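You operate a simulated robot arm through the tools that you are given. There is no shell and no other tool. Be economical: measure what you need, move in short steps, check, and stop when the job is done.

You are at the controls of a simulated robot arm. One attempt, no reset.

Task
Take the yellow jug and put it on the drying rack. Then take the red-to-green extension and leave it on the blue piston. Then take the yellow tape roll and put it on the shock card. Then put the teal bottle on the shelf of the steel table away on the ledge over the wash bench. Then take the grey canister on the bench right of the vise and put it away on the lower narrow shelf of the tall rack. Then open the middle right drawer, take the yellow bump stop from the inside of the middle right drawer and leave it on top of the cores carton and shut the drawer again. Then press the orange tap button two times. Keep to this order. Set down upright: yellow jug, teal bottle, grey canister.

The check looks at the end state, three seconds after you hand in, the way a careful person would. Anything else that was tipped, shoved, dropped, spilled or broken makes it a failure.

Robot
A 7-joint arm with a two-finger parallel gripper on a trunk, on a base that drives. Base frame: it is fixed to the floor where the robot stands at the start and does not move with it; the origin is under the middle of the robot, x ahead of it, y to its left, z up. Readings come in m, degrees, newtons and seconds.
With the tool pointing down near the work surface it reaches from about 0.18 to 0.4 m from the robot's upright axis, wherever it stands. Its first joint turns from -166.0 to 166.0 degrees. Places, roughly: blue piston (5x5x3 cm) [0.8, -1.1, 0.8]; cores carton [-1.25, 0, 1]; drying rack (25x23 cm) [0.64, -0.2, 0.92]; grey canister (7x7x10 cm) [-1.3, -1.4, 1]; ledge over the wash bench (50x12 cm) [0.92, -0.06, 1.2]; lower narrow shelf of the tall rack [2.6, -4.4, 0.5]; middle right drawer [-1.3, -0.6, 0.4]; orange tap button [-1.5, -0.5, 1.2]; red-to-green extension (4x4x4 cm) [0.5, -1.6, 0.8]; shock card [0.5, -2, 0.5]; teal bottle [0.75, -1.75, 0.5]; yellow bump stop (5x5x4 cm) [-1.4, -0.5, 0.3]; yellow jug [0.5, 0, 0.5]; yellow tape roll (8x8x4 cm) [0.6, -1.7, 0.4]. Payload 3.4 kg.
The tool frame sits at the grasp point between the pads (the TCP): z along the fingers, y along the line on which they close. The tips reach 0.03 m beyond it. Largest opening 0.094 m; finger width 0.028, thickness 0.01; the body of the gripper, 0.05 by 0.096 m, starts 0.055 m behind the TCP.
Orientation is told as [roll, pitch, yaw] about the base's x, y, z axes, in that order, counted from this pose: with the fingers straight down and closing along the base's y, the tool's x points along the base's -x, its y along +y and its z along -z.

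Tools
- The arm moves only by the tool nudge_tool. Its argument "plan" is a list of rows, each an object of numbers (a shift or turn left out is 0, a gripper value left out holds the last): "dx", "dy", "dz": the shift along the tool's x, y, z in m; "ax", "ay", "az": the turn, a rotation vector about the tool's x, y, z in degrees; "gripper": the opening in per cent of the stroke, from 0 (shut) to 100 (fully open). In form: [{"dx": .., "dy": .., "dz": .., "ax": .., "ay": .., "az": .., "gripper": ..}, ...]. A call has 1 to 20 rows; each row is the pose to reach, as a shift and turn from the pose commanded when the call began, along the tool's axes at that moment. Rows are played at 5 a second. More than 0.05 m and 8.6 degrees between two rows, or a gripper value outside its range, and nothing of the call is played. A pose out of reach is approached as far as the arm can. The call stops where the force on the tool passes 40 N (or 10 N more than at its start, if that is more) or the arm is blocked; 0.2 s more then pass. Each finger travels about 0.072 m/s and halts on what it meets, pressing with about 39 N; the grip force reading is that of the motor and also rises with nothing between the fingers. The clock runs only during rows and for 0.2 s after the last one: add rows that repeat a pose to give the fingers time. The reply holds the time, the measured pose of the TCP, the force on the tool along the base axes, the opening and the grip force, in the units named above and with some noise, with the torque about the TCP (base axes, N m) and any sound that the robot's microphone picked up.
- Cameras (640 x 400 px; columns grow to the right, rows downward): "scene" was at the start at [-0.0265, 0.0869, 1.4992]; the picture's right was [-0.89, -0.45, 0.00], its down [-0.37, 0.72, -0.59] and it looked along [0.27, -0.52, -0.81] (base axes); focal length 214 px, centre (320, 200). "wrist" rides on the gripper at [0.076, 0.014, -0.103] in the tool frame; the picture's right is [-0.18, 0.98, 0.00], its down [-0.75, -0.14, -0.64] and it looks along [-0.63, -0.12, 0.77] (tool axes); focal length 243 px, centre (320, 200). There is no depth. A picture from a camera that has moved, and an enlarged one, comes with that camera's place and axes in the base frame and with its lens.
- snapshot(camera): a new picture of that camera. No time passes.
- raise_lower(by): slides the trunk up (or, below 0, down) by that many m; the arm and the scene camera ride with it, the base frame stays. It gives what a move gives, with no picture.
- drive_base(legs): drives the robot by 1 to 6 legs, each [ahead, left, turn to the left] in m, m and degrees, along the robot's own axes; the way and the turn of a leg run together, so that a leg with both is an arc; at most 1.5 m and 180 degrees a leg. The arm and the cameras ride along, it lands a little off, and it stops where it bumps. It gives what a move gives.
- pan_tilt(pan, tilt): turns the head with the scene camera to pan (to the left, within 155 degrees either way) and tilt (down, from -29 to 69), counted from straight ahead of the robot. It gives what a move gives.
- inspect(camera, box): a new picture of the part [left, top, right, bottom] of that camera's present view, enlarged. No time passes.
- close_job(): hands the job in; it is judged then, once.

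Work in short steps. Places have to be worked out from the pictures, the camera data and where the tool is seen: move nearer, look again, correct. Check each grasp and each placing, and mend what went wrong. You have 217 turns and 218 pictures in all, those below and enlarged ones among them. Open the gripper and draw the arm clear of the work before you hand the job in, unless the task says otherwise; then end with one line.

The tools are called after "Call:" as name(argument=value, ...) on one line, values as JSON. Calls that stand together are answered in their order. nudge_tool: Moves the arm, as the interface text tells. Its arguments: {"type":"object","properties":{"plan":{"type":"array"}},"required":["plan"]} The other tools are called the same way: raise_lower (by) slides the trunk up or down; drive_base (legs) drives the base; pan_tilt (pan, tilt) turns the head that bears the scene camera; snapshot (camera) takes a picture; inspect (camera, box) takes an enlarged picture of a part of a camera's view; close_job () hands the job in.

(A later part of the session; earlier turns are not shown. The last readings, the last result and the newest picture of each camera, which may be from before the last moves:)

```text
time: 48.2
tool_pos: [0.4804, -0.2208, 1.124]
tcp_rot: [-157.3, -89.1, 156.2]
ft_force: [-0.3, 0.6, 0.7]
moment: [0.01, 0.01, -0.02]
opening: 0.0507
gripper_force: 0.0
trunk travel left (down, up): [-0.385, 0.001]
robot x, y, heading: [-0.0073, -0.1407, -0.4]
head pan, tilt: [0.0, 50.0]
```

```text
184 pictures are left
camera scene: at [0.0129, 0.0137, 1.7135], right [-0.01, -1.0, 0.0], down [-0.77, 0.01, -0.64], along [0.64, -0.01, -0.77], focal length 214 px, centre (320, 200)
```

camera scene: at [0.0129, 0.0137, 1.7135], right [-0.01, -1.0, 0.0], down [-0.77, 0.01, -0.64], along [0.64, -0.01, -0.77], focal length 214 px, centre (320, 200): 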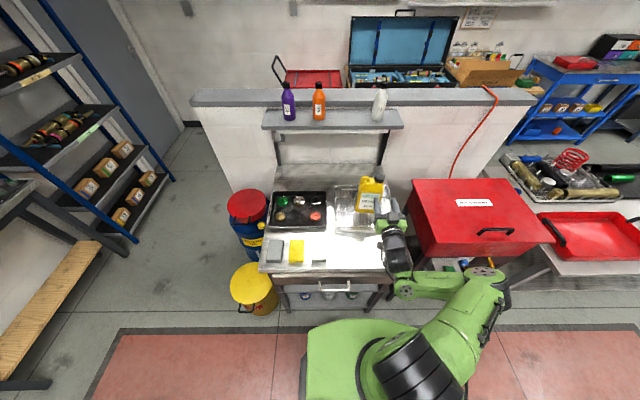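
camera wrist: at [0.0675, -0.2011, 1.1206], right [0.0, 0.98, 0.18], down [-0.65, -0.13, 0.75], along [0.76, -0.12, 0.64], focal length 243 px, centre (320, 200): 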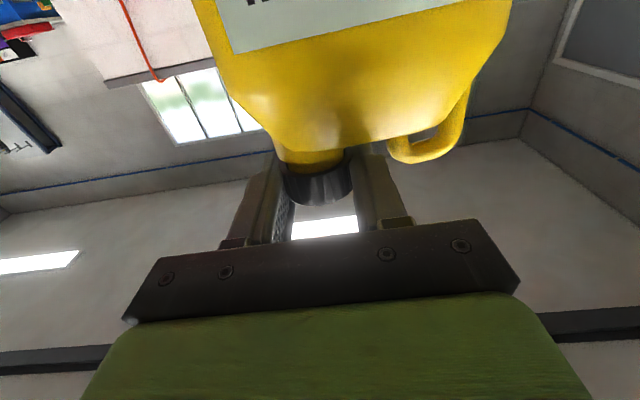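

Jug stands upright on the rack. Now close the wash bench drawer I dragged open (front ~x 0.344, z ~0.74–0.85): back off, lower and line up left of its handle.

Call:
drive_base(legs=[[-0.32, 0, 0], [0, 0.29, 0]])

Call:
raise_lower(by=-0.33)

Call:
nudge_tool(plan=[{"gripper": 30}, {"gripper": 5}, {"gripper": 0}, {"gripper": 0}])

Call:
snapshot(camera="scene")

Call:
snapshot(camera="wrist")

```text
time: 52.0
tool_pos: [0.1604, 0.0672, 1.1245]
tcp_rot: [-152.4, -89.2, 151.3]
ft_force: [-0.2, 0.1, -0.2]
moment: [-0.02, 0.02, -0.02]
opening: 0.0508
gripper_force: 0.1
trunk travel left (down, up): [-0.385, 0.001]
robot x, y, heading: [-0.3273, 0.1475, -0.4]
head pan, tilt: [0.0, 50.0]
```

```text
time: 55.2
tool_pos: [0.1592, 0.0669, 0.7922]
tcp_rot: [-154.9, -89.1, 153.7]
ft_force: [0.4, 0.0, -0.1]
moment: [0.01, 0.01, 0.01]
opening: 0.0509
gripper_force: 0.0
trunk travel left (down, up): [-0.055, 0.331]
robot x, y, heading: [-0.3242, 0.1513, -0.5]
head pan, tilt: [0.0, 50.0]
```

```text
time: 56.2
tool_pos: [0.1599, 0.0671, 0.7933]
tcp_rot: [-154.8, -89.2, 153.4]
ft_force: [-0.8, -0.1, -0.2]
moment: [0.0, 0.05, 0.03]
opening: 0.0
gripper_force: 32.9
trunk travel left (down, up): [-0.055, 0.331]
robot x, y, heading: [-0.3255, 0.1527, -0.6]
head pan, tilt: [0.0, 50.0]
```

```text
183 pictures are left
camera scene: at [-0.3079, 0.3023, 1.3833], right [-0.01, -1.0, 0.0], down [-0.77, 0.01, -0.64], along [0.64, -0.01, -0.77], focal length 214 px, centre (320, 200)
```

scene: 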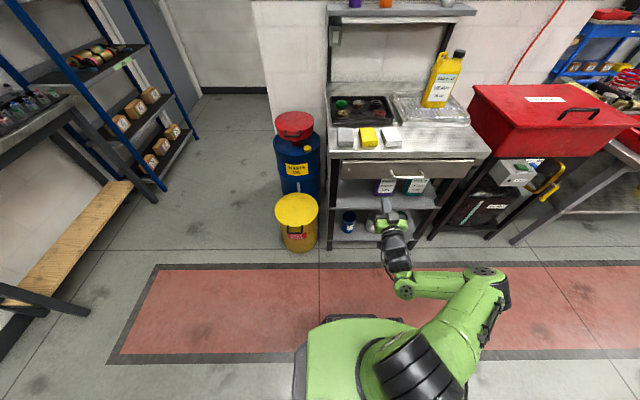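

```text
182 pictures are left
camera wrist: at [0.0574, 0.0827, 0.7157], right [0.02, 0.98, 0.18], down [-0.65, -0.12, 0.75], along [0.76, -0.13, 0.64], focal length 243 px, centre (320, 200)
```

wrist: 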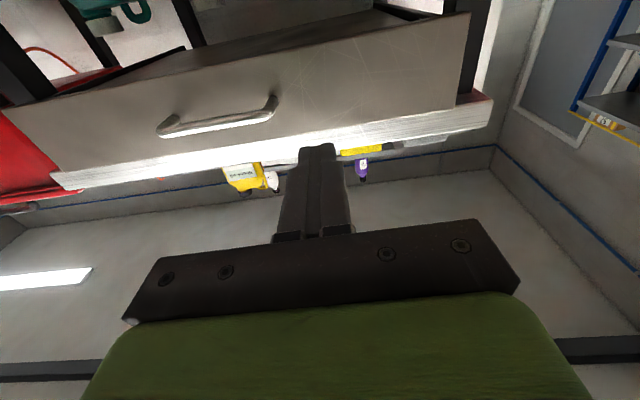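

Aim is mid-face, left of the handle. Drive ahead 0.1 then push gently with the arm.

Call:
drive_base(legs=[[0.11, 0, 0]])

Call:
nudge_tool(plan=[{"dz": 0.015}, {"dz": 0.03}, {"dz": 0.04}, {"dz": 0.048}, {"dz": 0.056}, {"dz": 0.064}, {"dz": 0.07}, {"dz": 0.075}])

Call:
inspect(camera="scene", box=[310, 130, 470, 230])

```text
time: 57.4
tool_pos: [0.2703, 0.0657, 0.7936]
tcp_rot: [-153.6, -89.2, 152.4]
ft_force: [0.5, 0.0, -0.8]
moment: [-0.01, 0.0, 0.0]
opening: 0.0002
gripper_force: 32.9
trunk travel left (down, up): [-0.055, 0.331]
robot x, y, heading: [-0.2212, 0.1499, -0.7]
head pan, tilt: [0.0, 50.0]
```

```text
time: 59.0
tool_pos: [0.3333, 0.0644, 0.7947]
tcp_rot: [-167.6, -89.4, 166.6]
ft_force: [-28.3, 0.3, 8.9]
moment: [0.03, 0.07, 0.11]
opening: 0.0
gripper_force: 33.1
trunk travel left (down, up): [-0.055, 0.331]
robot x, y, heading: [-0.2163, 0.1483, -0.9]
head pan, tilt: [0.0, 50.0]
stopped in row 8: the force on the tool passed its limit at 48 N (the readings are from after the stop); the commanded pose is now the measured one
```

```text
4.00 times, centred on (390, 180) of scene
camera zoom: at [-0.2044, 0.3013, 1.3835], right [-0.01, -1.0, 0.0], down [-0.76, 0.01, -0.65], along [0.65, -0.01, -0.76], focal length 858 px, centre (40, 280)
```

zoom: 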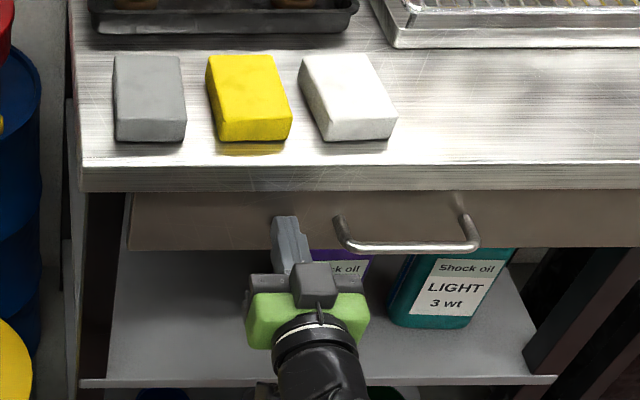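

Drawer is shut again. Back off, raise the trunk and drive right along the aisle to the steel table.

Call:
drive_base(legs=[[-0.25, 0, 0], [0, -1.3, 0]])

Call:
raise_lower(by=0.25)

Call:
pan_tilt(pan=-15, tilt=40)

Call:
snapshot(camera="scene")

```text
time: 66.9
tool_pos: [0.0855, -1.1987, 0.7903]
tcp_rot: [-142.7, -89.6, 142.4]
ft_force: [0.0, 0.3, 0.4]
moment: [-0.06, -0.01, -0.01]
opening: 0.0003
gripper_force: 33.1
trunk travel left (down, up): [-0.055, 0.331]
robot x, y, heading: [-0.4729, -1.1191, 0.2]
head pan, tilt: [0.0, 50.0]
```

```text
time: 69.4
tool_pos: [0.0838, -1.199, 1.0407]
tcp_rot: [-141.1, -89.6, 140.8]
ft_force: [0.2, 0.0, -0.2]
moment: [-0.02, -0.01, -0.03]
opening: 0.0
gripper_force: 32.6
trunk travel left (down, up): [-0.305, 0.081]
robot x, y, heading: [-0.4769, -1.1191, 0.1]
head pan, tilt: [0.0, 50.0]
```

```text
time: 70.2
tool_pos: [0.0847, -1.1993, 1.041]
tcp_rot: [-141.8, -89.6, 141.4]
ft_force: [0.0, 0.4, -0.2]
moment: [-0.04, 0.04, -0.03]
opening: 0.0
gripper_force: 33.4
trunk travel left (down, up): [-0.305, 0.081]
robot x, y, heading: [-0.4746, -1.1191, -0.1]
head pan, tilt: [-15.0, 40.0]
```

```text
180 pictures are left
camera scene: at [-0.4499, -0.9905, 1.6478], right [-0.26, -0.97, 0.0], down [-0.62, 0.16, -0.77], along [0.74, -0.2, -0.64], focal length 214 px, centre (320, 200)
```

scene: 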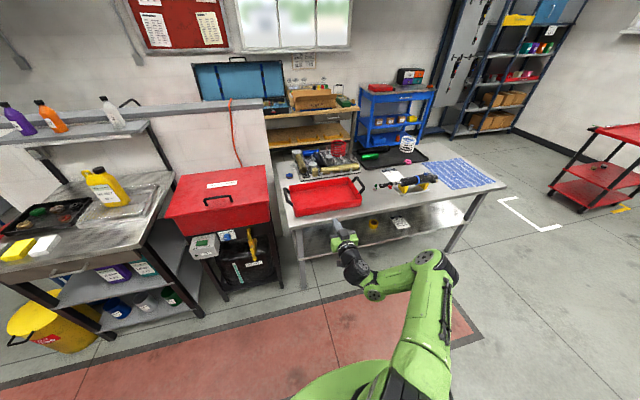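

Call:
inspect(camera="scene", box=[260, 130, 520, 270])

```text
2.46 times, centred on (390, 200) of scene
camera zoom: at [-0.4499, -0.9905, 1.6478], right [-0.26, -0.97, 0.0], down [-0.62, 0.16, -0.77], along [0.74, -0.2, -0.64], focal length 528 px, centre (148, 200)
```

zoom: 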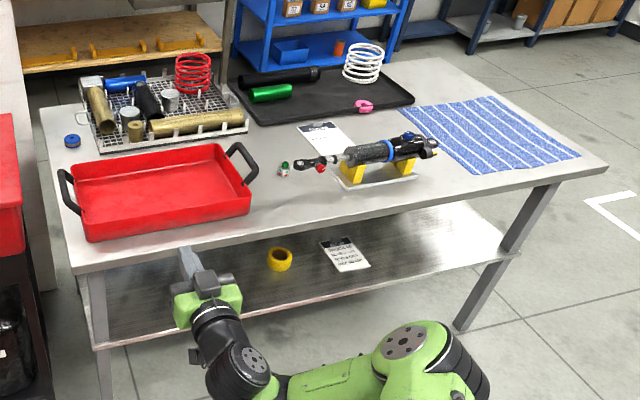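

The blue piston is at about (0.85,−1.11), and the extension at (0.57,−1.65) on the steel table (edge x≈0.37). I'll pitch the tool 45° down, which gives more reach than straight down, and drive nearer.

Call:
nudge_tool(plan=[{"ay": 8, "gripper": 40}, {"ay": 16, "gripper": 70}, {"ay": 24, "gripper": 70}, {"ay": 32}, {"ay": 40}, {"ay": 45}, {"ay": 45}])

Call:
drive_base(legs=[[0, -0.45, 0], [0.4, 0, 0]])

Call:
snapshot(camera="scene")

Call:
snapshot(camera="wrist")

```text
time: 71.8
tool_pos: [0.0844, -1.1983, 1.0415]
tcp_rot: [-0.4, -45.3, -0.2]
ft_force: [0.8, 0.8, 1.1]
moment: [0.01, 0.0, -0.03]
opening: 0.0656
gripper_force: 0.2
trunk travel left (down, up): [-0.305, 0.081]
robot x, y, heading: [-0.4723, -1.1191, 0.1]
head pan, tilt: [-15.0, 40.0]
```

```text
time: 76.6
tool_pos: [0.4858, -1.6475, 1.0415]
tcp_rot: [-0.4, -45.3, 0.3]
ft_force: [0.0, -0.4, 0.4]
moment: [0.03, 0.02, -0.01]
opening: 0.0656
gripper_force: 0.0
trunk travel left (down, up): [-0.305, 0.081]
robot x, y, heading: [-0.0708, -1.5692, 0.7]
head pan, tilt: [-15.0, 40.0]
```

```text
178 pictures are left
camera scene: at [-0.0499, -1.4433, 1.6479], right [-0.25, -0.97, 0.0], down [-0.62, 0.16, -0.77], along [0.74, -0.19, -0.64], focal length 214 px, centre (320, 200)
```

scene: 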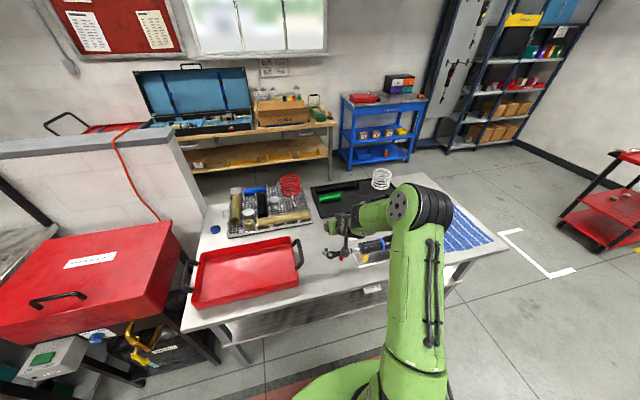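

```text
177 pictures are left
camera wrist: at [0.3574, -1.6327, 1.0591], right [0.13, 0.98, 0.13], down [0.07, -0.14, 0.99], along [0.99, -0.12, -0.09], focal length 243 px, centre (320, 200)
```

wrist: 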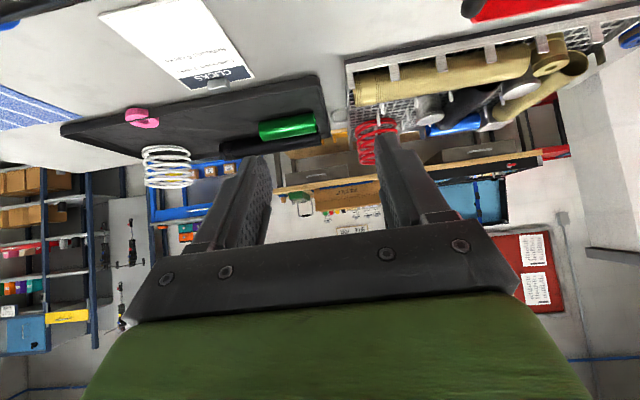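

Call:
inspect(camera="scene", box=[180, 170, 400, 310])

```text
2.86 times, centred on (290, 240) of scene
camera zoom: at [-0.0499, -1.4433, 1.6479], right [-0.25, -0.97, 0.0], down [-0.62, 0.16, -0.77], along [0.74, -0.19, -0.64], focal length 613 px, centre (406, 86)
```

zoom: 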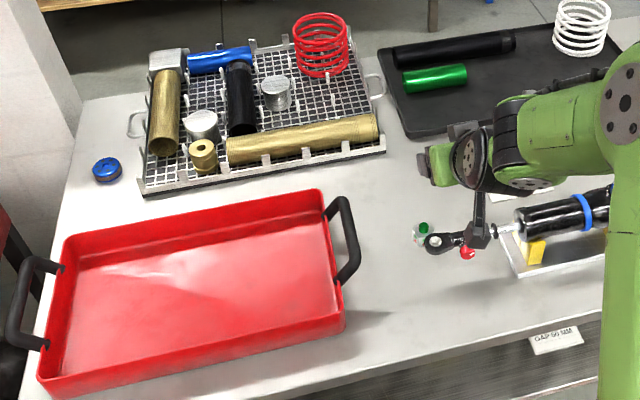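

The hand hides the extension. I'll pitch the tool further down (75°) and look through the wrist camera.

Call:
nudge_tool(plan=[{"ay": 8, "dx": 0.02, "dz": -0.02}, {"ay": 16, "dx": 0.04, "dz": -0.04}, {"ay": 24, "dx": 0.05, "dz": -0.05}, {"ay": 30, "dx": 0.05, "dz": -0.05}, {"ay": 30, "dx": 0.05, "dz": -0.05}])

Call:
snapshot(camera="wrist")

Call:
inspect(camera="scene", box=[270, 220, 380, 290])

```text
time: 77.8
tool_pos: [0.4133, -1.6474, 1.0416]
tcp_rot: [-0.3, -15.3, 0.1]
ft_force: [0.1, 0.0, -0.3]
moment: [0.01, -0.02, 0.03]
opening: 0.0659
gripper_force: 0.0
trunk travel left (down, up): [-0.305, 0.081]
robot x, y, heading: [-0.0742, -1.5762, 0.7]
head pan, tilt: [-15.0, 40.0]
```

```text
175 pictures are left
camera wrist: at [0.3108, -1.6324, 1.12], right [0.18, 0.98, 0.04], down [0.56, -0.14, 0.82], along [0.81, -0.12, -0.57], focal length 243 px, centre (320, 200)
```

wrist: 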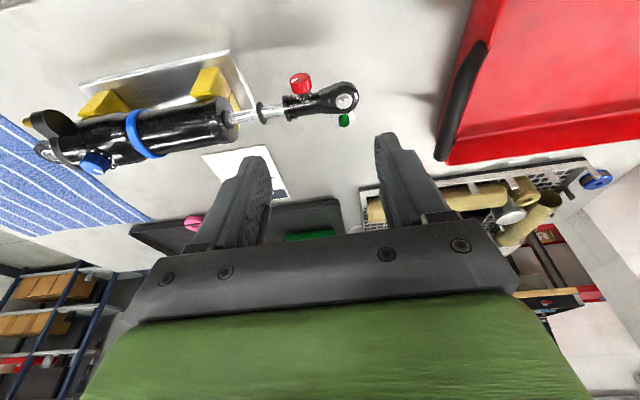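

```text
5.71 times, centred on (325, 255) of scene
camera zoom: at [-0.0516, -1.4434, 1.6479], right [-0.25, -0.97, 0.0], down [-0.62, 0.16, -0.77], along [0.74, -0.19, -0.64], focal length 1226 px, centre (291, -114)
```

zoom: 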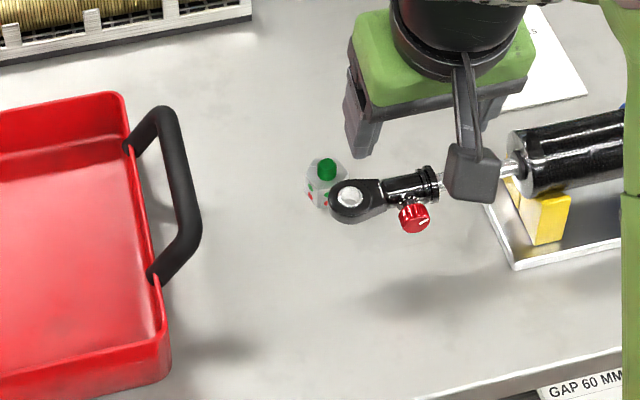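

The extension stands at ≈(0.544,−1.625), z 0.79–0.83, right behind the shock's raised eye (≈(0.455,−1.622,0.90)). Before choosing a grasp, I test in free air whether the arm reaches 0.71 m ahead at a 45° pitch (needed for the piston).

Call:
nudge_tool(plan=[{"ay": -8, "dx": -0.04, "dz": 0.011}, {"ay": -16, "dx": -0.08, "dz": 0.021}, {"ay": -24, "dx": -0.12, "dz": 0.032}, {"ay": -30, "dx": -0.16, "dz": 0.043}, {"ay": -30, "dx": -0.2, "dz": 0.054}, {"ay": -30, "dx": -0.22, "dz": 0.059}, {"ay": -30, "dx": -0.22, "dz": 0.059}])

```text
time: 79.4
tool_pos: [0.6416, -1.646, 1.0424]
tcp_rot: [-0.5, -45.3, 0.3]
ft_force: [-0.4, 0.2, -0.9]
moment: [0.02, -0.04, 0.0]
opening: 0.0656
gripper_force: 0.0
trunk travel left (down, up): [-0.305, 0.081]
robot x, y, heading: [-0.0711, -1.5718, 0.6]
head pan, tilt: [-15.0, 40.0]
```

Reach is fine. For picking I'll go vertical with the tool yawed 60° (so the wrist camera avoids the shock eye), later re-grasp pitched. First go vertical.

Call:
nudge_tool(plan=[{"ay": 8, "dx": 0.02, "dz": -0.02}, {"ay": 16, "dx": 0.04, "dz": -0.04}, {"ay": 24, "dx": 0.06, "dz": -0.06}, {"ay": 32, "dx": 0.08, "dz": -0.08}, {"ay": 40, "dx": 0.1, "dz": -0.1}, {"ay": 45.3, "dx": 0.113, "dz": -0.113}, {"ay": 45.3, "dx": 0.113, "dz": -0.113}])

Call:
nudge_tool(plan=[{"az": 8}, {"az": 16}, {"az": 24}, {"az": 32}, {"az": 40}, {"az": 48}, {"az": 56}, {"az": 60}, {"az": 60}])

```text
time: 81.0
tool_pos: [0.4818, -1.6476, 1.0418]
tcp_rot: [-0.4, 0.0, 0.0]
ft_force: [0.1, -0.4, 0.2]
moment: [0.01, 0.01, 0.03]
opening: 0.0659
gripper_force: 0.1
trunk travel left (down, up): [-0.305, 0.081]
robot x, y, heading: [-0.0729, -1.5729, 0.7]
head pan, tilt: [-15.0, 40.0]
```

```text
time: 83.0
tool_pos: [0.4832, -1.6472, 1.041]
tcp_rot: [-0.1, -0.2, -60.1]
ft_force: [-0.1, -0.5, 0.2]
moment: [0.03, 0.02, -0.03]
opening: 0.0656
gripper_force: 0.1
trunk travel left (down, up): [-0.305, 0.081]
robot x, y, heading: [-0.0716, -1.5732, 0.6]
head pan, tilt: [-15.0, 40.0]
```

Vertical at 0.555 m from the axis works too. Look through the wrist camera.

Call:
snapshot(camera="wrist")

Call:
inspect(camera="scene", box=[270, 200, 390, 290])

```text
173 pictures are left
camera wrist: at [0.4548, -1.5736, 1.1436], right [0.94, 0.33, 0.0], down [0.25, -0.72, 0.65], along [0.21, -0.61, -0.76], focal length 243 px, centre (320, 200)
```

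wrist: 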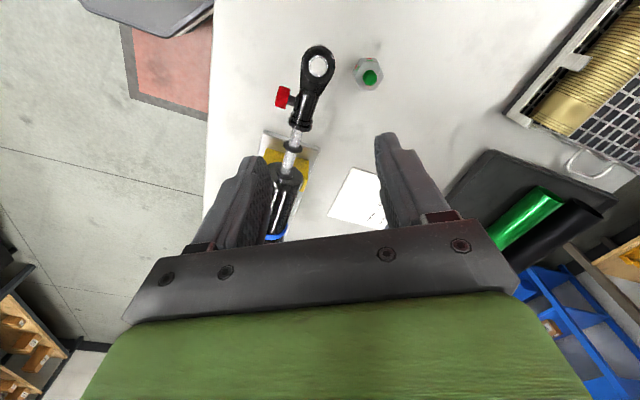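

```text
4.44 times, centred on (330, 245) of scene
camera zoom: at [-0.0509, -1.4433, 1.6479], right [-0.25, -0.97, 0.0], down [-0.62, 0.16, -0.77], along [0.74, -0.19, -0.64], focal length 953 px, centre (276, 0)
```

zoom: 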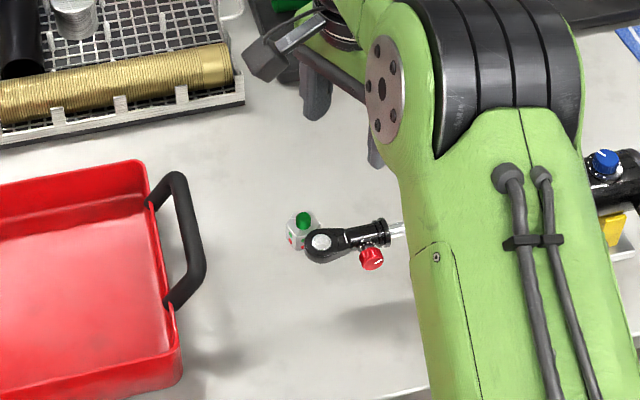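

Eye is at (0.471,−1.621,0.884), object at (0.537,−1.626), table ≈0.78. I'll use yaw −90 (fingers closing along x), with the TCP offset to x≈0.555 so the body clears the eye. Rotate, open fully and drive 0.07 ahead.

Call:
nudge_tool(plan=[{"az": 8, "gripper": 80}, {"az": 16, "gripper": 97}, {"az": 24}, {"az": 30}, {"az": 30}])

Call:
drive_base(legs=[[0.07, 0.02, 0]])

Call:
snapshot(camera="wrist")

```text
time: 84.2
tool_pos: [0.4825, -1.6478, 1.0419]
tcp_rot: [0.1, -0.3, -90.1]
ft_force: [-0.2, 0.3, 0.2]
moment: [0.02, -0.05, 0.02]
opening: 0.0912
gripper_force: 0.1
trunk travel left (down, up): [-0.305, 0.081]
robot x, y, heading: [-0.0689, -1.5737, 0.3]
head pan, tilt: [-15.0, 40.0]
```

```text
time: 85.3
tool_pos: [0.5526, -1.6256, 1.0414]
tcp_rot: [0.0, -0.3, -89.9]
ft_force: [0.1, -1.1, 0.1]
moment: [0.0, 0.04, 0.03]
opening: 0.0915
gripper_force: 0.0
trunk travel left (down, up): [-0.305, 0.081]
robot x, y, heading: [-0.0042, -1.5515, 0.5]
head pan, tilt: [-15.0, 40.0]
```

```text
171 pictures are left
camera wrist: at [0.5657, -1.5488, 1.1428], right [0.98, -0.18, 0.0], down [-0.14, -0.75, 0.65], along [-0.12, -0.64, -0.76], focal length 243 px, centre (320, 200)
```

wrist: 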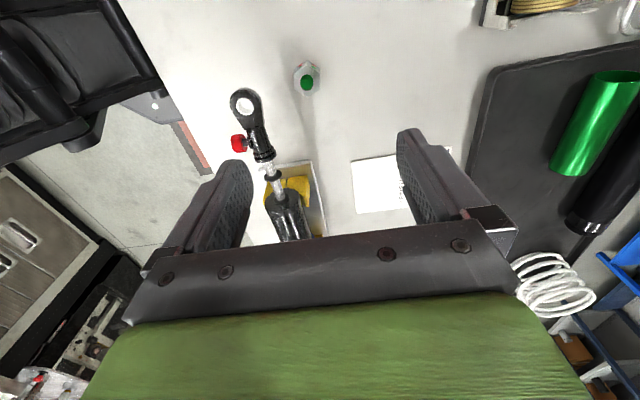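

Object at (0.533,−1.627); TCP offset is as planned. Lower the trunk 0.17 and re-check.

Call:
raise_lower(by=-0.16)

Call:
snapshot(camera="wrist")

```text
time: 87.1
tool_pos: [0.5502, -1.6253, 0.8832]
tcp_rot: [0.1, -0.4, -90.0]
ft_force: [0.1, -0.8, 0.2]
moment: [-0.01, 0.01, 0.0]
opening: 0.0911
gripper_force: 0.0
trunk travel left (down, up): [-0.145, 0.241]
robot x, y, heading: [-0.0027, -1.5535, 0.6]
head pan, tilt: [-15.0, 40.0]
```

```text
170 pictures are left
camera wrist: at [0.5641, -1.5493, 0.9844], right [0.98, -0.18, 0.0], down [-0.14, -0.75, 0.65], along [-0.12, -0.63, -0.76], focal length 243 px, centre (320, 200)
```

wrist: 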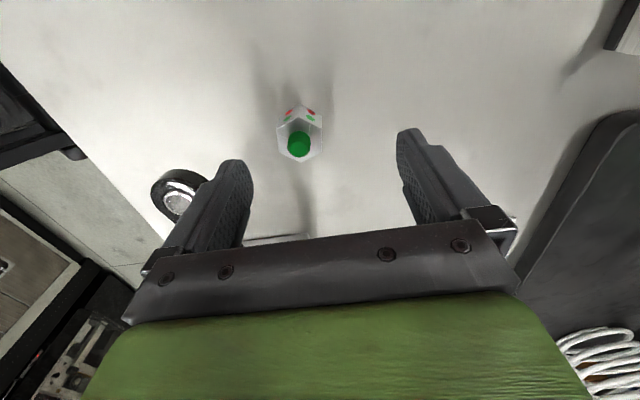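

Clear. Lower to z≈0.815 with a 4 mm correction.

Call:
nudge_tool(plan=[{"dx": -0.004, "dz": 0.02}, {"dx": -0.004, "dz": 0.04}, {"dx": -0.004, "dz": 0.058}, {"dx": -0.004, "dz": 0.068}, {"dx": -0.004, "dz": 0.068}])

Call:
snapshot(camera="wrist")

```text
time: 88.0
tool_pos: [0.553, -1.6304, 0.831]
tcp_rot: [0.7, -0.2, -90.0]
ft_force: [-9.2, 0.7, 18.8]
moment: [0.28, 1.31, 0.07]
opening: 0.0942
gripper_force: 2.2
trunk travel left (down, up): [-0.145, 0.241]
robot x, y, heading: [-0.0042, -1.5566, 0.6]
head pan, tilt: [-15.0, 40.0]
stopped in row 4: the force on the tool passed its limit at 49 N (the readings are from after the stop); the commanded pose is now the measured one
```

```text
169 pictures are left
camera wrist: at [0.5652, -1.5538, 0.9332], right [0.98, -0.18, 0.01], down [-0.15, -0.75, 0.64], along [-0.11, -0.63, -0.77], focal length 243 px, centre (320, 200)
```

wrist: 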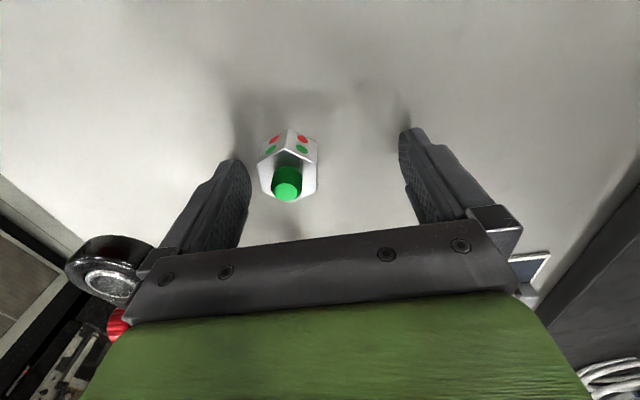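

Tips appear to touch the table (table top ≈0.80). Raise 4 mm and close slowly.

Call:
nudge_tool(plan=[{"dz": -0.005}, {"dz": -0.005, "gripper": 70}, {"dz": -0.005, "gripper": 50}, {"dz": -0.005, "gripper": 30}, {"dz": -0.005, "gripper": 10}, {"dz": -0.005, "gripper": 0}, {"dz": -0.005, "gripper": 0}])

Call:
snapshot(camera="wrist")

```text
time: 89.6
tool_pos: [0.555, -1.6313, 0.8322]
tcp_rot: [0.7, -0.2, -90.0]
ft_force: [0.9, 0.1, -0.5]
moment: [-0.05, 0.0, 0.01]
opening: 0.0311
gripper_force: 38.9
trunk travel left (down, up): [-0.145, 0.241]
robot x, y, heading: [-0.0051, -1.5509, 0.5]
head pan, tilt: [-15.0, 40.0]
```

```text
168 pictures are left
camera wrist: at [0.5664, -1.554, 0.9356], right [0.98, -0.18, 0.01], down [-0.15, -0.75, 0.64], along [-0.11, -0.63, -0.77], focal length 243 px, centre (320, 200)
```

wrist: 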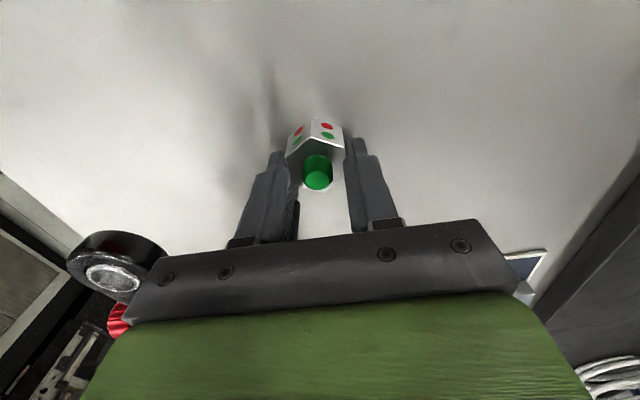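

Gripped (31 mm). Lift and carry to a free spot near the front edge, (0.425,−1.56), for re-grasping.

Call:
raise_lower(by=0.14)

Call:
nudge_tool(plan=[{"dx": 0.035}, {"dx": 0.07}, {"dx": 0.07, "dy": -0.04}, {"dx": 0.07, "dy": -0.08}, {"dx": 0.07, "dy": -0.12}, {"dx": 0.07, "dy": -0.13}, {"dx": 0.07, "dy": -0.13}])

Call:
snapshot(camera="scene")

```text
time: 91.3
tool_pos: [0.5564, -1.6311, 0.9717]
tcp_rot: [0.7, -0.3, -90.0]
ft_force: [0.4, 0.5, -0.5]
moment: [0.03, -0.01, -0.01]
opening: 0.0311
gripper_force: 39.1
trunk travel left (down, up): [-0.285, 0.101]
robot x, y, heading: [0.0001, -1.5537, 0.8]
head pan, tilt: [-15.0, 40.0]
```

```text
time: 92.9
tool_pos: [0.4254, -1.56, 0.9723]
tcp_rot: [0.7, -0.2, -90.1]
ft_force: [-0.3, 0.3, -1.8]
moment: [0.0, 0.02, 0.0]
opening: 0.0314
gripper_force: 38.8
trunk travel left (down, up): [-0.285, 0.101]
robot x, y, heading: [-0.0037, -1.5536, 0.7]
head pan, tilt: [-15.0, 40.0]
```

```text
167 pictures are left
camera scene: at [0.0178, -1.4229, 1.6277], right [-0.25, -0.97, 0.0], down [-0.62, 0.16, -0.77], along [0.74, -0.19, -0.64], focal length 214 px, centre (320, 200)
```

scene: 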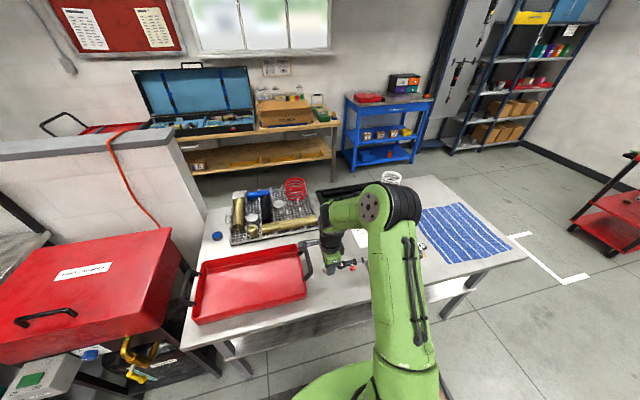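

Call:
inspect(camera="scene", box=[270, 220, 390, 320])

Call:
snapshot(camera="wrist")

```text
4.00 times, centred on (330, 270) of scene
camera zoom: at [0.0178, -1.4229, 1.6277], right [-0.25, -0.97, 0.0], down [-0.62, 0.16, -0.77], along [0.74, -0.19, -0.64], focal length 858 px, centre (280, -80)
```

zoom: 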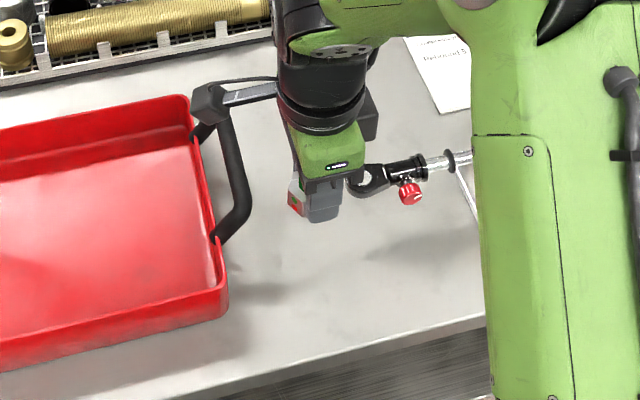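

```text
165 pictures are left
camera wrist: at [0.4375, -1.4838, 1.0748], right [0.98, -0.18, 0.01], down [-0.15, -0.75, 0.64], along [-0.11, -0.63, -0.77], focal length 243 px, centre (320, 200)
```

wrist: 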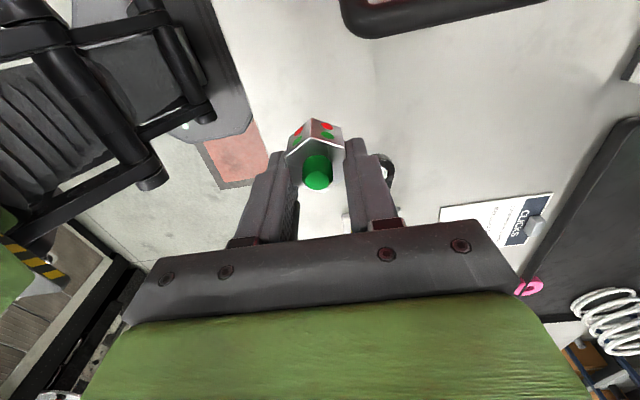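

Table edge here is x≈0.35, so the spot is good. Lower to the table.

Call:
raise_lower(by=-0.128)

Call:
nudge_tool(plan=[{"dz": 0.004}, {"dz": 0.008}, {"dz": 0.011}, {"dz": 0.011}])

```text
time: 94.4
tool_pos: [0.4264, -1.5607, 0.8458]
tcp_rot: [0.8, -0.3, -89.9]
ft_force: [-0.5, -0.1, -1.1]
moment: [0.0, 0.0, -0.02]
opening: 0.0315
gripper_force: 39.1
trunk travel left (down, up): [-0.157, 0.229]
robot x, y, heading: [-0.0048, -1.5504, 0.6]
head pan, tilt: [-15.0, 40.0]
```

```text
time: 95.4
tool_pos: [0.4261, -1.5609, 0.834]
tcp_rot: [0.7, -0.4, -89.9]
ft_force: [-0.1, 0.0, -0.3]
moment: [0.01, 0.03, 0.02]
opening: 0.0314
gripper_force: 38.5
trunk travel left (down, up): [-0.157, 0.229]
robot x, y, heading: [-0.0039, -1.5524, 0.9]
head pan, tilt: [-15.0, 40.0]
```

Call:
nudge_tool(plan=[{"dz": 0.002}, {"dz": 0.002, "gripper": 40}, {"dz": 0.002, "gripper": 55}, {"dz": 0.002, "gripper": 55}])

Call:
raise_lower(by=0.15)

Call:
snapshot(camera="wrist")

```text
time: 96.4
tool_pos: [0.4259, -1.56, 0.832]
tcp_rot: [0.7, -0.3, -90.0]
ft_force: [-0.1, -0.4, -0.1]
moment: [-0.04, 0.01, 0.01]
opening: 0.0516
gripper_force: 0.1
trunk travel left (down, up): [-0.157, 0.229]
robot x, y, heading: [-0.0014, -1.5503, 0.6]
head pan, tilt: [-15.0, 40.0]
```

```text
time: 98.2
tool_pos: [0.4253, -1.5594, 0.9819]
tcp_rot: [0.7, -0.2, -89.9]
ft_force: [-0.5, -0.1, 0.0]
moment: [-0.01, -0.02, 0.01]
opening: 0.0518
gripper_force: 0.0
trunk travel left (down, up): [-0.307, 0.079]
robot x, y, heading: [-0.0012, -1.5503, 0.5]
head pan, tilt: [-15.0, 40.0]
```

```text
164 pictures are left
camera wrist: at [0.4377, -1.4837, 1.0841], right [0.98, -0.18, 0.01], down [-0.15, -0.75, 0.64], along [-0.11, -0.63, -0.77], focal length 243 px, centre (320, 200)
```

wrist: 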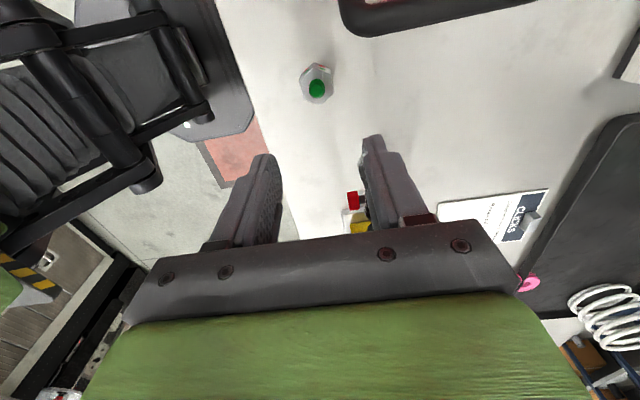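

It stands at ≈(0.426,−1.55). Now rotate back to yaw 0 and pitch to 45°, backing the base 0.12 m for comfortable reach.

Call:
nudge_tool(plan=[{"az": -8}, {"az": -16}, {"az": -24}, {"az": -32}, {"az": -40}, {"az": -48}, {"az": -56}, {"az": -64}, {"az": -72}, {"az": -80}, {"az": -88}, {"az": -90}, {"az": -90}])

Call:
drive_base(legs=[[-0.13, 0, 0]])

Call:
nudge_tool(plan=[{"ay": -8, "dx": -0.02, "dy": 0.01}, {"ay": -16, "dx": -0.04, "dy": 0.01}, {"ay": -24, "dx": -0.06, "dy": 0.01}, {"ay": -32, "dx": -0.07, "dy": 0.01}, {"ay": -40, "dx": -0.08, "dy": 0.01}, {"ay": -45, "dx": -0.08, "dy": 0.01}, {"ay": -45, "dx": -0.08, "dy": 0.01}])

Call:
snapshot(camera="wrist")

```text
time: 101.0
tool_pos: [0.4278, -1.561, 0.9811]
tcp_rot: [-0.3, -0.7, 0.2]
ft_force: [-0.3, 0.0, 0.3]
moment: [-0.01, -0.03, -0.05]
opening: 0.0516
gripper_force: 0.0
trunk travel left (down, up): [-0.307, 0.079]
robot x, y, heading: [-0.0028, -1.5551, 0.5]
head pan, tilt: [-15.0, 40.0]
```

```text
time: 102.3
tool_pos: [0.2983, -1.5629, 0.981]
tcp_rot: [-0.3, -0.7, -0.2]
ft_force: [-0.2, 0.1, 0.3]
moment: [-0.02, -0.02, 0.01]
opening: 0.0517
gripper_force: 0.0
trunk travel left (down, up): [-0.307, 0.079]
robot x, y, heading: [-0.1302, -1.554, 0.5]
head pan, tilt: [-15.0, 40.0]
```

```text
time: 103.9
tool_pos: [0.3783, -1.555, 0.9822]
tcp_rot: [-0.4, -45.7, 0.1]
ft_force: [-0.1, 0.2, -0.2]
moment: [0.03, -0.01, 0.01]
opening: 0.0516
gripper_force: 0.1
trunk travel left (down, up): [-0.307, 0.079]
robot x, y, heading: [-0.1335, -1.5568, 0.3]
head pan, tilt: [-15.0, 40.0]
```

```text
163 pictures are left
camera wrist: at [0.2502, -1.5389, 0.9993], right [0.13, 0.98, 0.13], down [0.07, -0.14, 0.99], along [0.99, -0.12, -0.08], focal length 243 px, centre (320, 200)
```

wrist: 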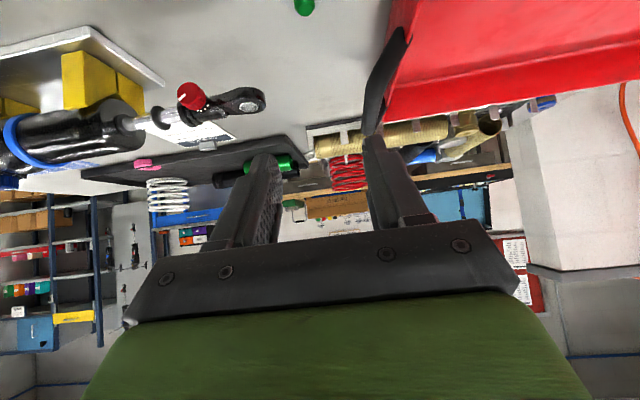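

Green top seen at (0.421,−1.552), consistent. Lower the trunk 0.105 so the approach is along the tool axis.

Call:
raise_lower(by=-0.105)

Call:
snapshot(camera="wrist")

```text
time: 105.2
tool_pos: [0.378, -1.5536, 0.8779]
tcp_rot: [-0.4, -45.8, 0.1]
ft_force: [0.0, 0.0, 0.7]
moment: [-0.01, 0.01, 0.0]
opening: 0.0516
gripper_force: 0.1
trunk travel left (down, up): [-0.202, 0.184]
robot x, y, heading: [-0.1289, -1.5527, 0.3]
head pan, tilt: [-15.0, 40.0]
```

```text
162 pictures are left
camera wrist: at [0.2502, -1.539, 0.8947], right [0.13, 0.98, 0.13], down [0.07, -0.14, 0.99], along [0.99, -0.12, -0.08], focal length 243 px, centre (320, 200)
```

wrist: 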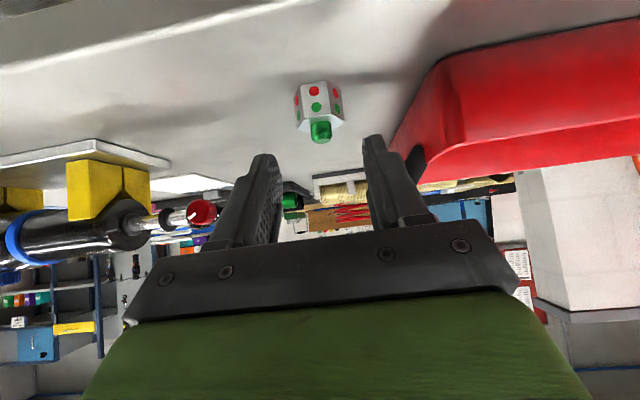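

Object pose confirmed. Approach along the tool axis and grip.

Call:
nudge_tool(plan=[{"dz": 0.02, "dy": 0.002}, {"dz": 0.04, "dx": 0.002, "dy": 0.002}, {"dz": 0.057, "dx": 0.003, "dy": 0.002}, {"dz": 0.057, "dx": 0.003, "dy": 0.002}, {"dz": 0.057, "dx": 0.003, "dy": 0.002, "gripper": 20}, {"dz": 0.057, "dx": 0.003, "dy": 0.002, "gripper": 0}, {"dz": 0.057, "dx": 0.003, "dy": 0.002, "gripper": 0}])

Call:
snapshot(camera="wrist")

```text
time: 106.8
tool_pos: [0.4171, -1.5518, 0.8364]
tcp_rot: [-0.5, -45.6, 0.1]
ft_force: [0.9, -0.2, 0.6]
moment: [0.03, -0.02, -0.03]
opening: 0.0359
gripper_force: 39.2
trunk travel left (down, up): [-0.202, 0.184]
robot x, y, heading: [-0.1292, -1.555, 0.8]
head pan, tilt: [-15.0, 40.0]
```

```text
161 pictures are left
camera wrist: at [0.2888, -1.5373, 0.853], right [0.13, 0.98, 0.13], down [0.07, -0.14, 0.99], along [0.99, -0.12, -0.08], focal length 243 px, centre (320, 200)
```

wrist: 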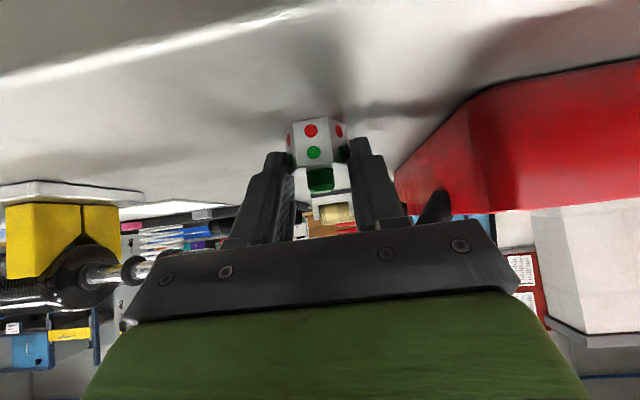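

Gripped. Lift 0.15, drive left to the piston's lane, and look.

Call:
raise_lower(by=0.16)

Call:
drive_base(legs=[[0, 0.42, 0], [0.1, 0, 0]])

Call:
pan_tilt(pan=-5, tilt=40)

Call:
snapshot(camera="scene")

Call:
snapshot(camera="wrist")

```text
time: 108.7
tool_pos: [0.4161, -1.5516, 0.9955]
tcp_rot: [-0.4, -45.7, 0.0]
ft_force: [-0.2, -0.2, -1.3]
moment: [-0.03, 0.06, 0.03]
opening: 0.036
gripper_force: 39.1
trunk travel left (down, up): [-0.362, 0.024]
robot x, y, heading: [-0.1279, -1.5536, 0.6]
head pan, tilt: [-15.0, 40.0]
```

```text
time: 112.0
tool_pos: [0.5148, -1.1309, 0.994]
tcp_rot: [-0.4, -45.7, 0.2]
ft_force: [0.7, -0.5, -0.8]
moment: [0.0, -0.02, -0.04]
opening: 0.0358
gripper_force: 38.3
trunk travel left (down, up): [-0.362, 0.024]
robot x, y, heading: [-0.036, -1.1291, 0.3]
head pan, tilt: [-15.0, 40.0]
```

```text
time: 112.7
tool_pos: [0.5127, -1.1295, 0.9953]
tcp_rot: [-0.4, -45.7, 0.2]
ft_force: [-0.3, 0.1, -0.7]
moment: [0.02, 0.01, 0.0]
opening: 0.0357
gripper_force: 38.7
trunk travel left (down, up): [-0.362, 0.024]
robot x, y, heading: [-0.0354, -1.1334, 0.4]
head pan, tilt: [-5.0, 40.0]
```

```text
160 pictures are left
camera scene: at [-0.0107, -0.9885, 1.7055], right [-0.08, -1.0, 0.0], down [-0.64, 0.05, -0.77], along [0.76, -0.06, -0.64], focal length 214 px, centre (320, 200)
```

scene: 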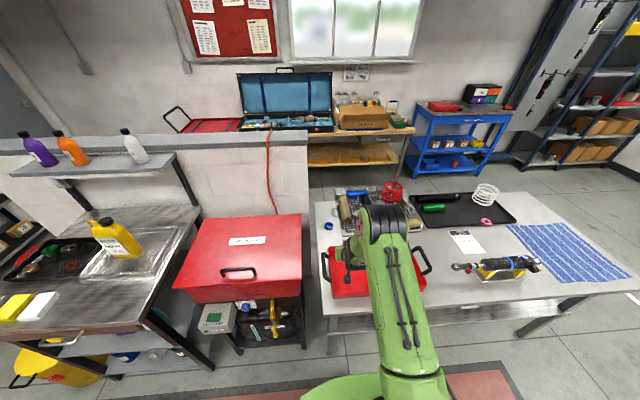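

```text
159 pictures are left
camera wrist: at [0.3852, -1.1158, 1.0133], right [0.13, 0.98, 0.13], down [0.07, -0.14, 0.99], along [0.99, -0.12, -0.08], focal length 243 px, centre (320, 200)
```

wrist: 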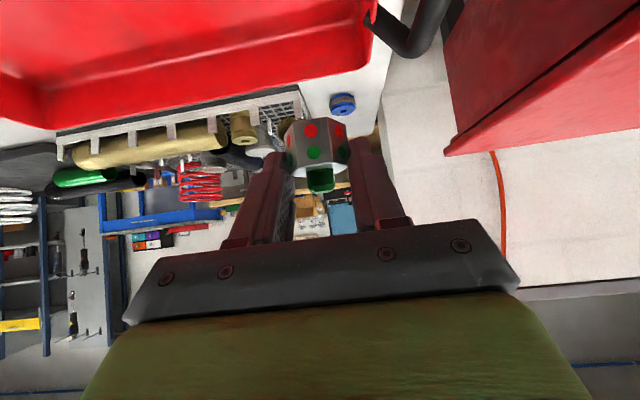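

Call:
inspect(camera="scene", box=[290, 180, 400, 260])

Call:
inspect(camera="wrist", box=[270, 60, 410, 150])

```text
5.00 times, centred on (345, 220) of scene
camera zoom: at [-0.0107, -0.9885, 1.7055], right [-0.08, -1.0, 0.0], down [-0.64, 0.05, -0.77], along [0.76, -0.06, -0.64], focal length 1072 px, centre (195, 100)
```

zoom: 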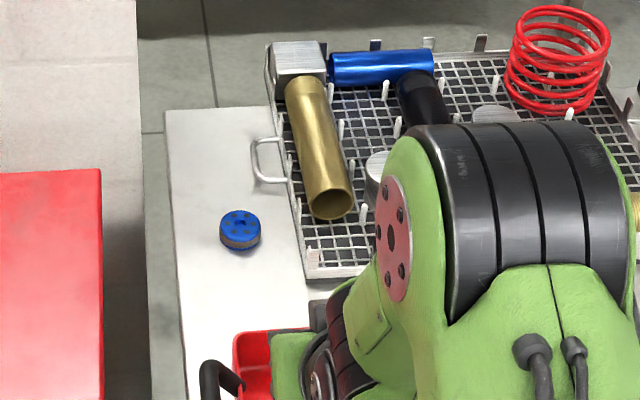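

```text
4.44 times, centred on (340, 105) of wrist
camera zoom: at [0.3852, -1.1158, 1.0133], right [0.13, 0.98, 0.13], down [0.07, -0.14, 0.99], along [0.99, -0.12, -0.08], focal length 1078 px, centre (231, 622)
```

zoom: 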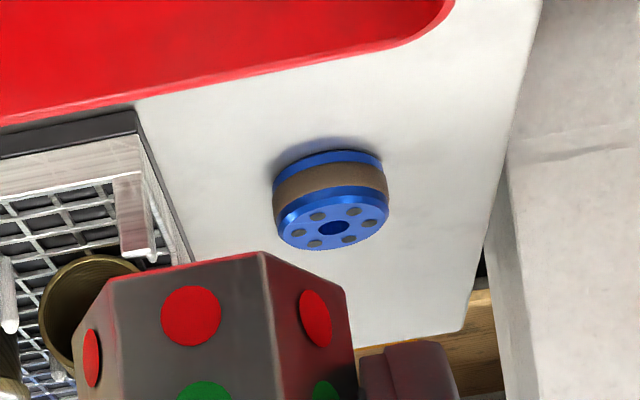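

Both cameras agree: piston top centre ≈(0.803,−1.105,0.83). TCP target is (0.795,−1.105,0.869). Drive 0.13 ahead and extend the arm at height.

Call:
drive_base(legs=[[0.13, 0, 0]])

Call:
nudge_tool(plan=[{"dz": 0.027, "dx": -0.026, "dy": 0.006}, {"dz": 0.054, "dx": -0.052, "dy": 0.012}, {"dz": 0.08, "dx": -0.078, "dy": 0.018}, {"dz": 0.1, "dx": -0.098, "dy": 0.0235}, {"dz": 0.1, "dx": -0.098, "dy": 0.0235}])

Call:
snapshot(camera="wrist")

```text
time: 114.0
tool_pos: [0.6403, -1.1326, 0.9951]
tcp_rot: [-0.4, -45.6, 0.0]
ft_force: [0.8, 0.6, -1.2]
moment: [0.0, 0.04, 0.02]
opening: 0.036
gripper_force: 39.3
trunk travel left (down, up): [-0.362, 0.024]
robot x, y, heading: [0.0915, -1.1323, 0.4]
head pan, tilt: [-5.0, 40.0]
```

```text
time: 115.2
tool_pos: [0.7818, -1.1077, 0.9948]
tcp_rot: [-0.4, -45.7, 0.0]
ft_force: [0.1, 0.7, -0.4]
moment: [0.01, -0.03, 0.03]
opening: 0.0359
gripper_force: 39.2
trunk travel left (down, up): [-0.362, 0.024]
robot x, y, heading: [0.0944, -1.1336, 0.3]
head pan, tilt: [-5.0, 40.0]
```

```text
156 pictures are left
camera wrist: at [0.6533, -1.0924, 1.012], right [0.13, 0.98, 0.13], down [0.07, -0.14, 0.99], along [0.99, -0.12, -0.08], focal length 243 px, centre (320, 200)
```

wrist: 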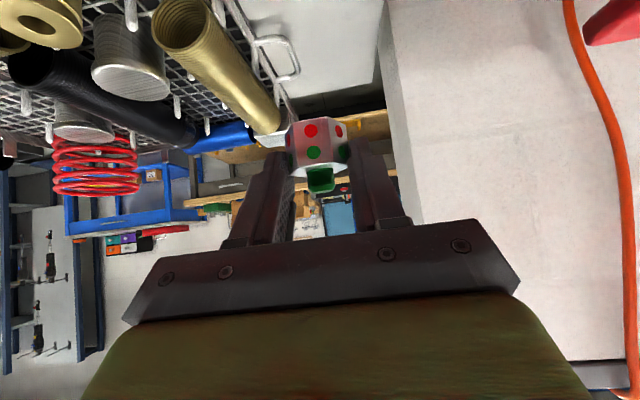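

Lower 0.085 and check alignment from both cameras.

Call:
raise_lower(by=-0.09)

Call:
snapshot(camera="wrist")

Call:
inspect(camera="scene", box=[290, 180, 400, 260])

```text
time: 116.4
tool_pos: [0.7829, -1.107, 0.9036]
tcp_rot: [-0.5, -45.7, -0.1]
ft_force: [-0.1, 0.5, 0.1]
moment: [-0.01, 0.0, -0.01]
opening: 0.036
gripper_force: 39.1
trunk travel left (down, up): [-0.272, 0.114]
robot x, y, heading: [0.0927, -1.1356, -0.0]
head pan, tilt: [-5.0, 40.0]
```

```text
155 pictures are left
camera wrist: at [0.6536, -1.0924, 0.9208], right [0.13, 0.98, 0.13], down [0.07, -0.14, 0.99], along [0.99, -0.12, -0.08], focal length 243 px, centre (320, 200)
```

wrist: 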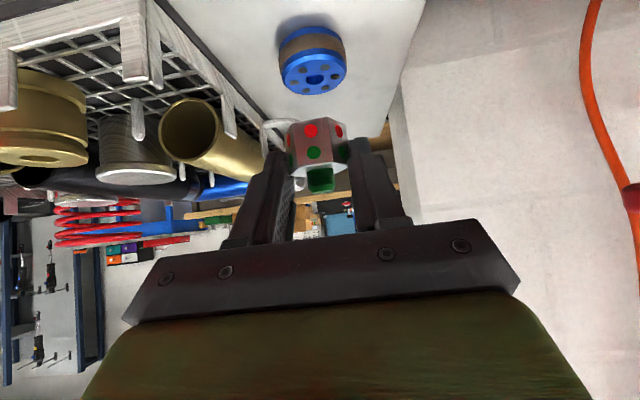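

```text
5.00 times, centred on (345, 220) of scene
camera zoom: at [0.117, -0.9877, 1.6143], right [-0.08, -1.0, 0.0], down [-0.64, 0.05, -0.77], along [0.76, -0.06, -0.64], focal length 1072 px, centre (195, 100)
```

zoom: 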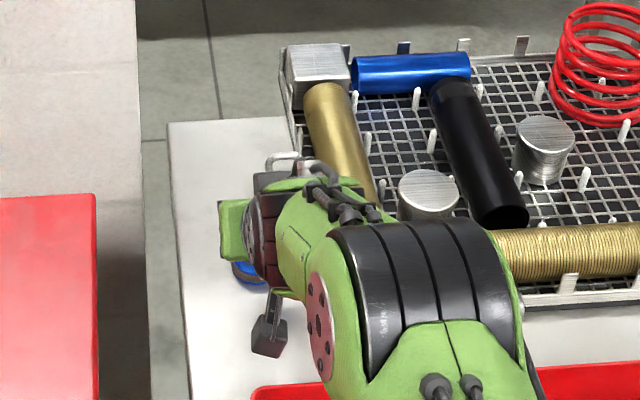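

Need +13 mm in x and +3 mm in y, then descend to z≈0.868.

Call:
nudge_tool(plan=[{"dz": 0.0093, "dx": -0.0091, "dy": 0.003}, {"dz": 0.0173, "dx": -0.001, "dy": 0.003}, {"dz": 0.0253, "dx": 0.007, "dy": 0.003}, {"dz": 0.0323, "dx": 0.0145, "dy": 0.003}, {"dz": 0.0323, "dx": 0.0145, "dy": 0.003}])

Call:
snapshot(camera="wrist")

```text
time: 117.6
tool_pos: [0.7957, -1.1042, 0.871]
tcp_rot: [-0.4, -45.6, 0.0]
ft_force: [0.2, 0.4, -0.8]
moment: [-0.02, 0.02, -0.01]
opening: 0.0357
gripper_force: 38.5
trunk travel left (down, up): [-0.272, 0.114]
robot x, y, heading: [0.0961, -1.1287, 0.4]
head pan, tilt: [-5.0, 40.0]
```

```text
153 pictures are left
camera wrist: at [0.667, -1.0898, 0.8874], right [0.13, 0.98, 0.13], down [0.07, -0.14, 0.99], along [0.99, -0.12, -0.08], focal length 243 px, centre (320, 200)
```

wrist: 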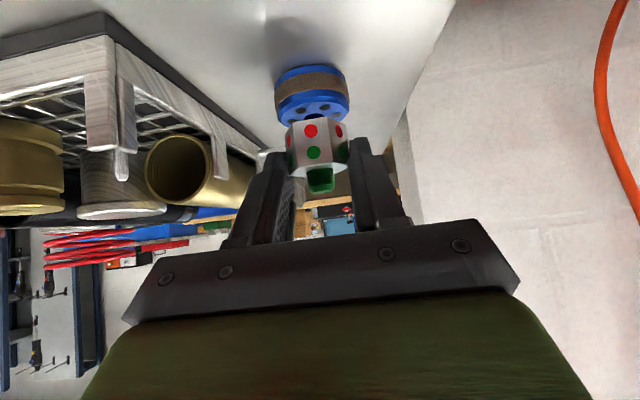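

Well aligned. Lower gently to contact.

Call:
nudge_tool(plan=[{"dz": -0.001, "dx": 0.0045}, {"dz": 0.0, "dx": 0.0055}, {"dz": 0.001, "dx": 0.0065}, {"dz": 0.001, "dx": 0.0065}])

```text
time: 118.6
tool_pos: [0.7916, -1.1045, 0.865]
tcp_rot: [-0.4, -45.6, -0.1]
ft_force: [-0.1, 0.0, -1.0]
moment: [0.0, 0.02, -0.01]
opening: 0.0359
gripper_force: 39.5
trunk travel left (down, up): [-0.272, 0.114]
robot x, y, heading: [0.0936, -1.1306, 0.3]
head pan, tilt: [-5.0, 40.0]
```

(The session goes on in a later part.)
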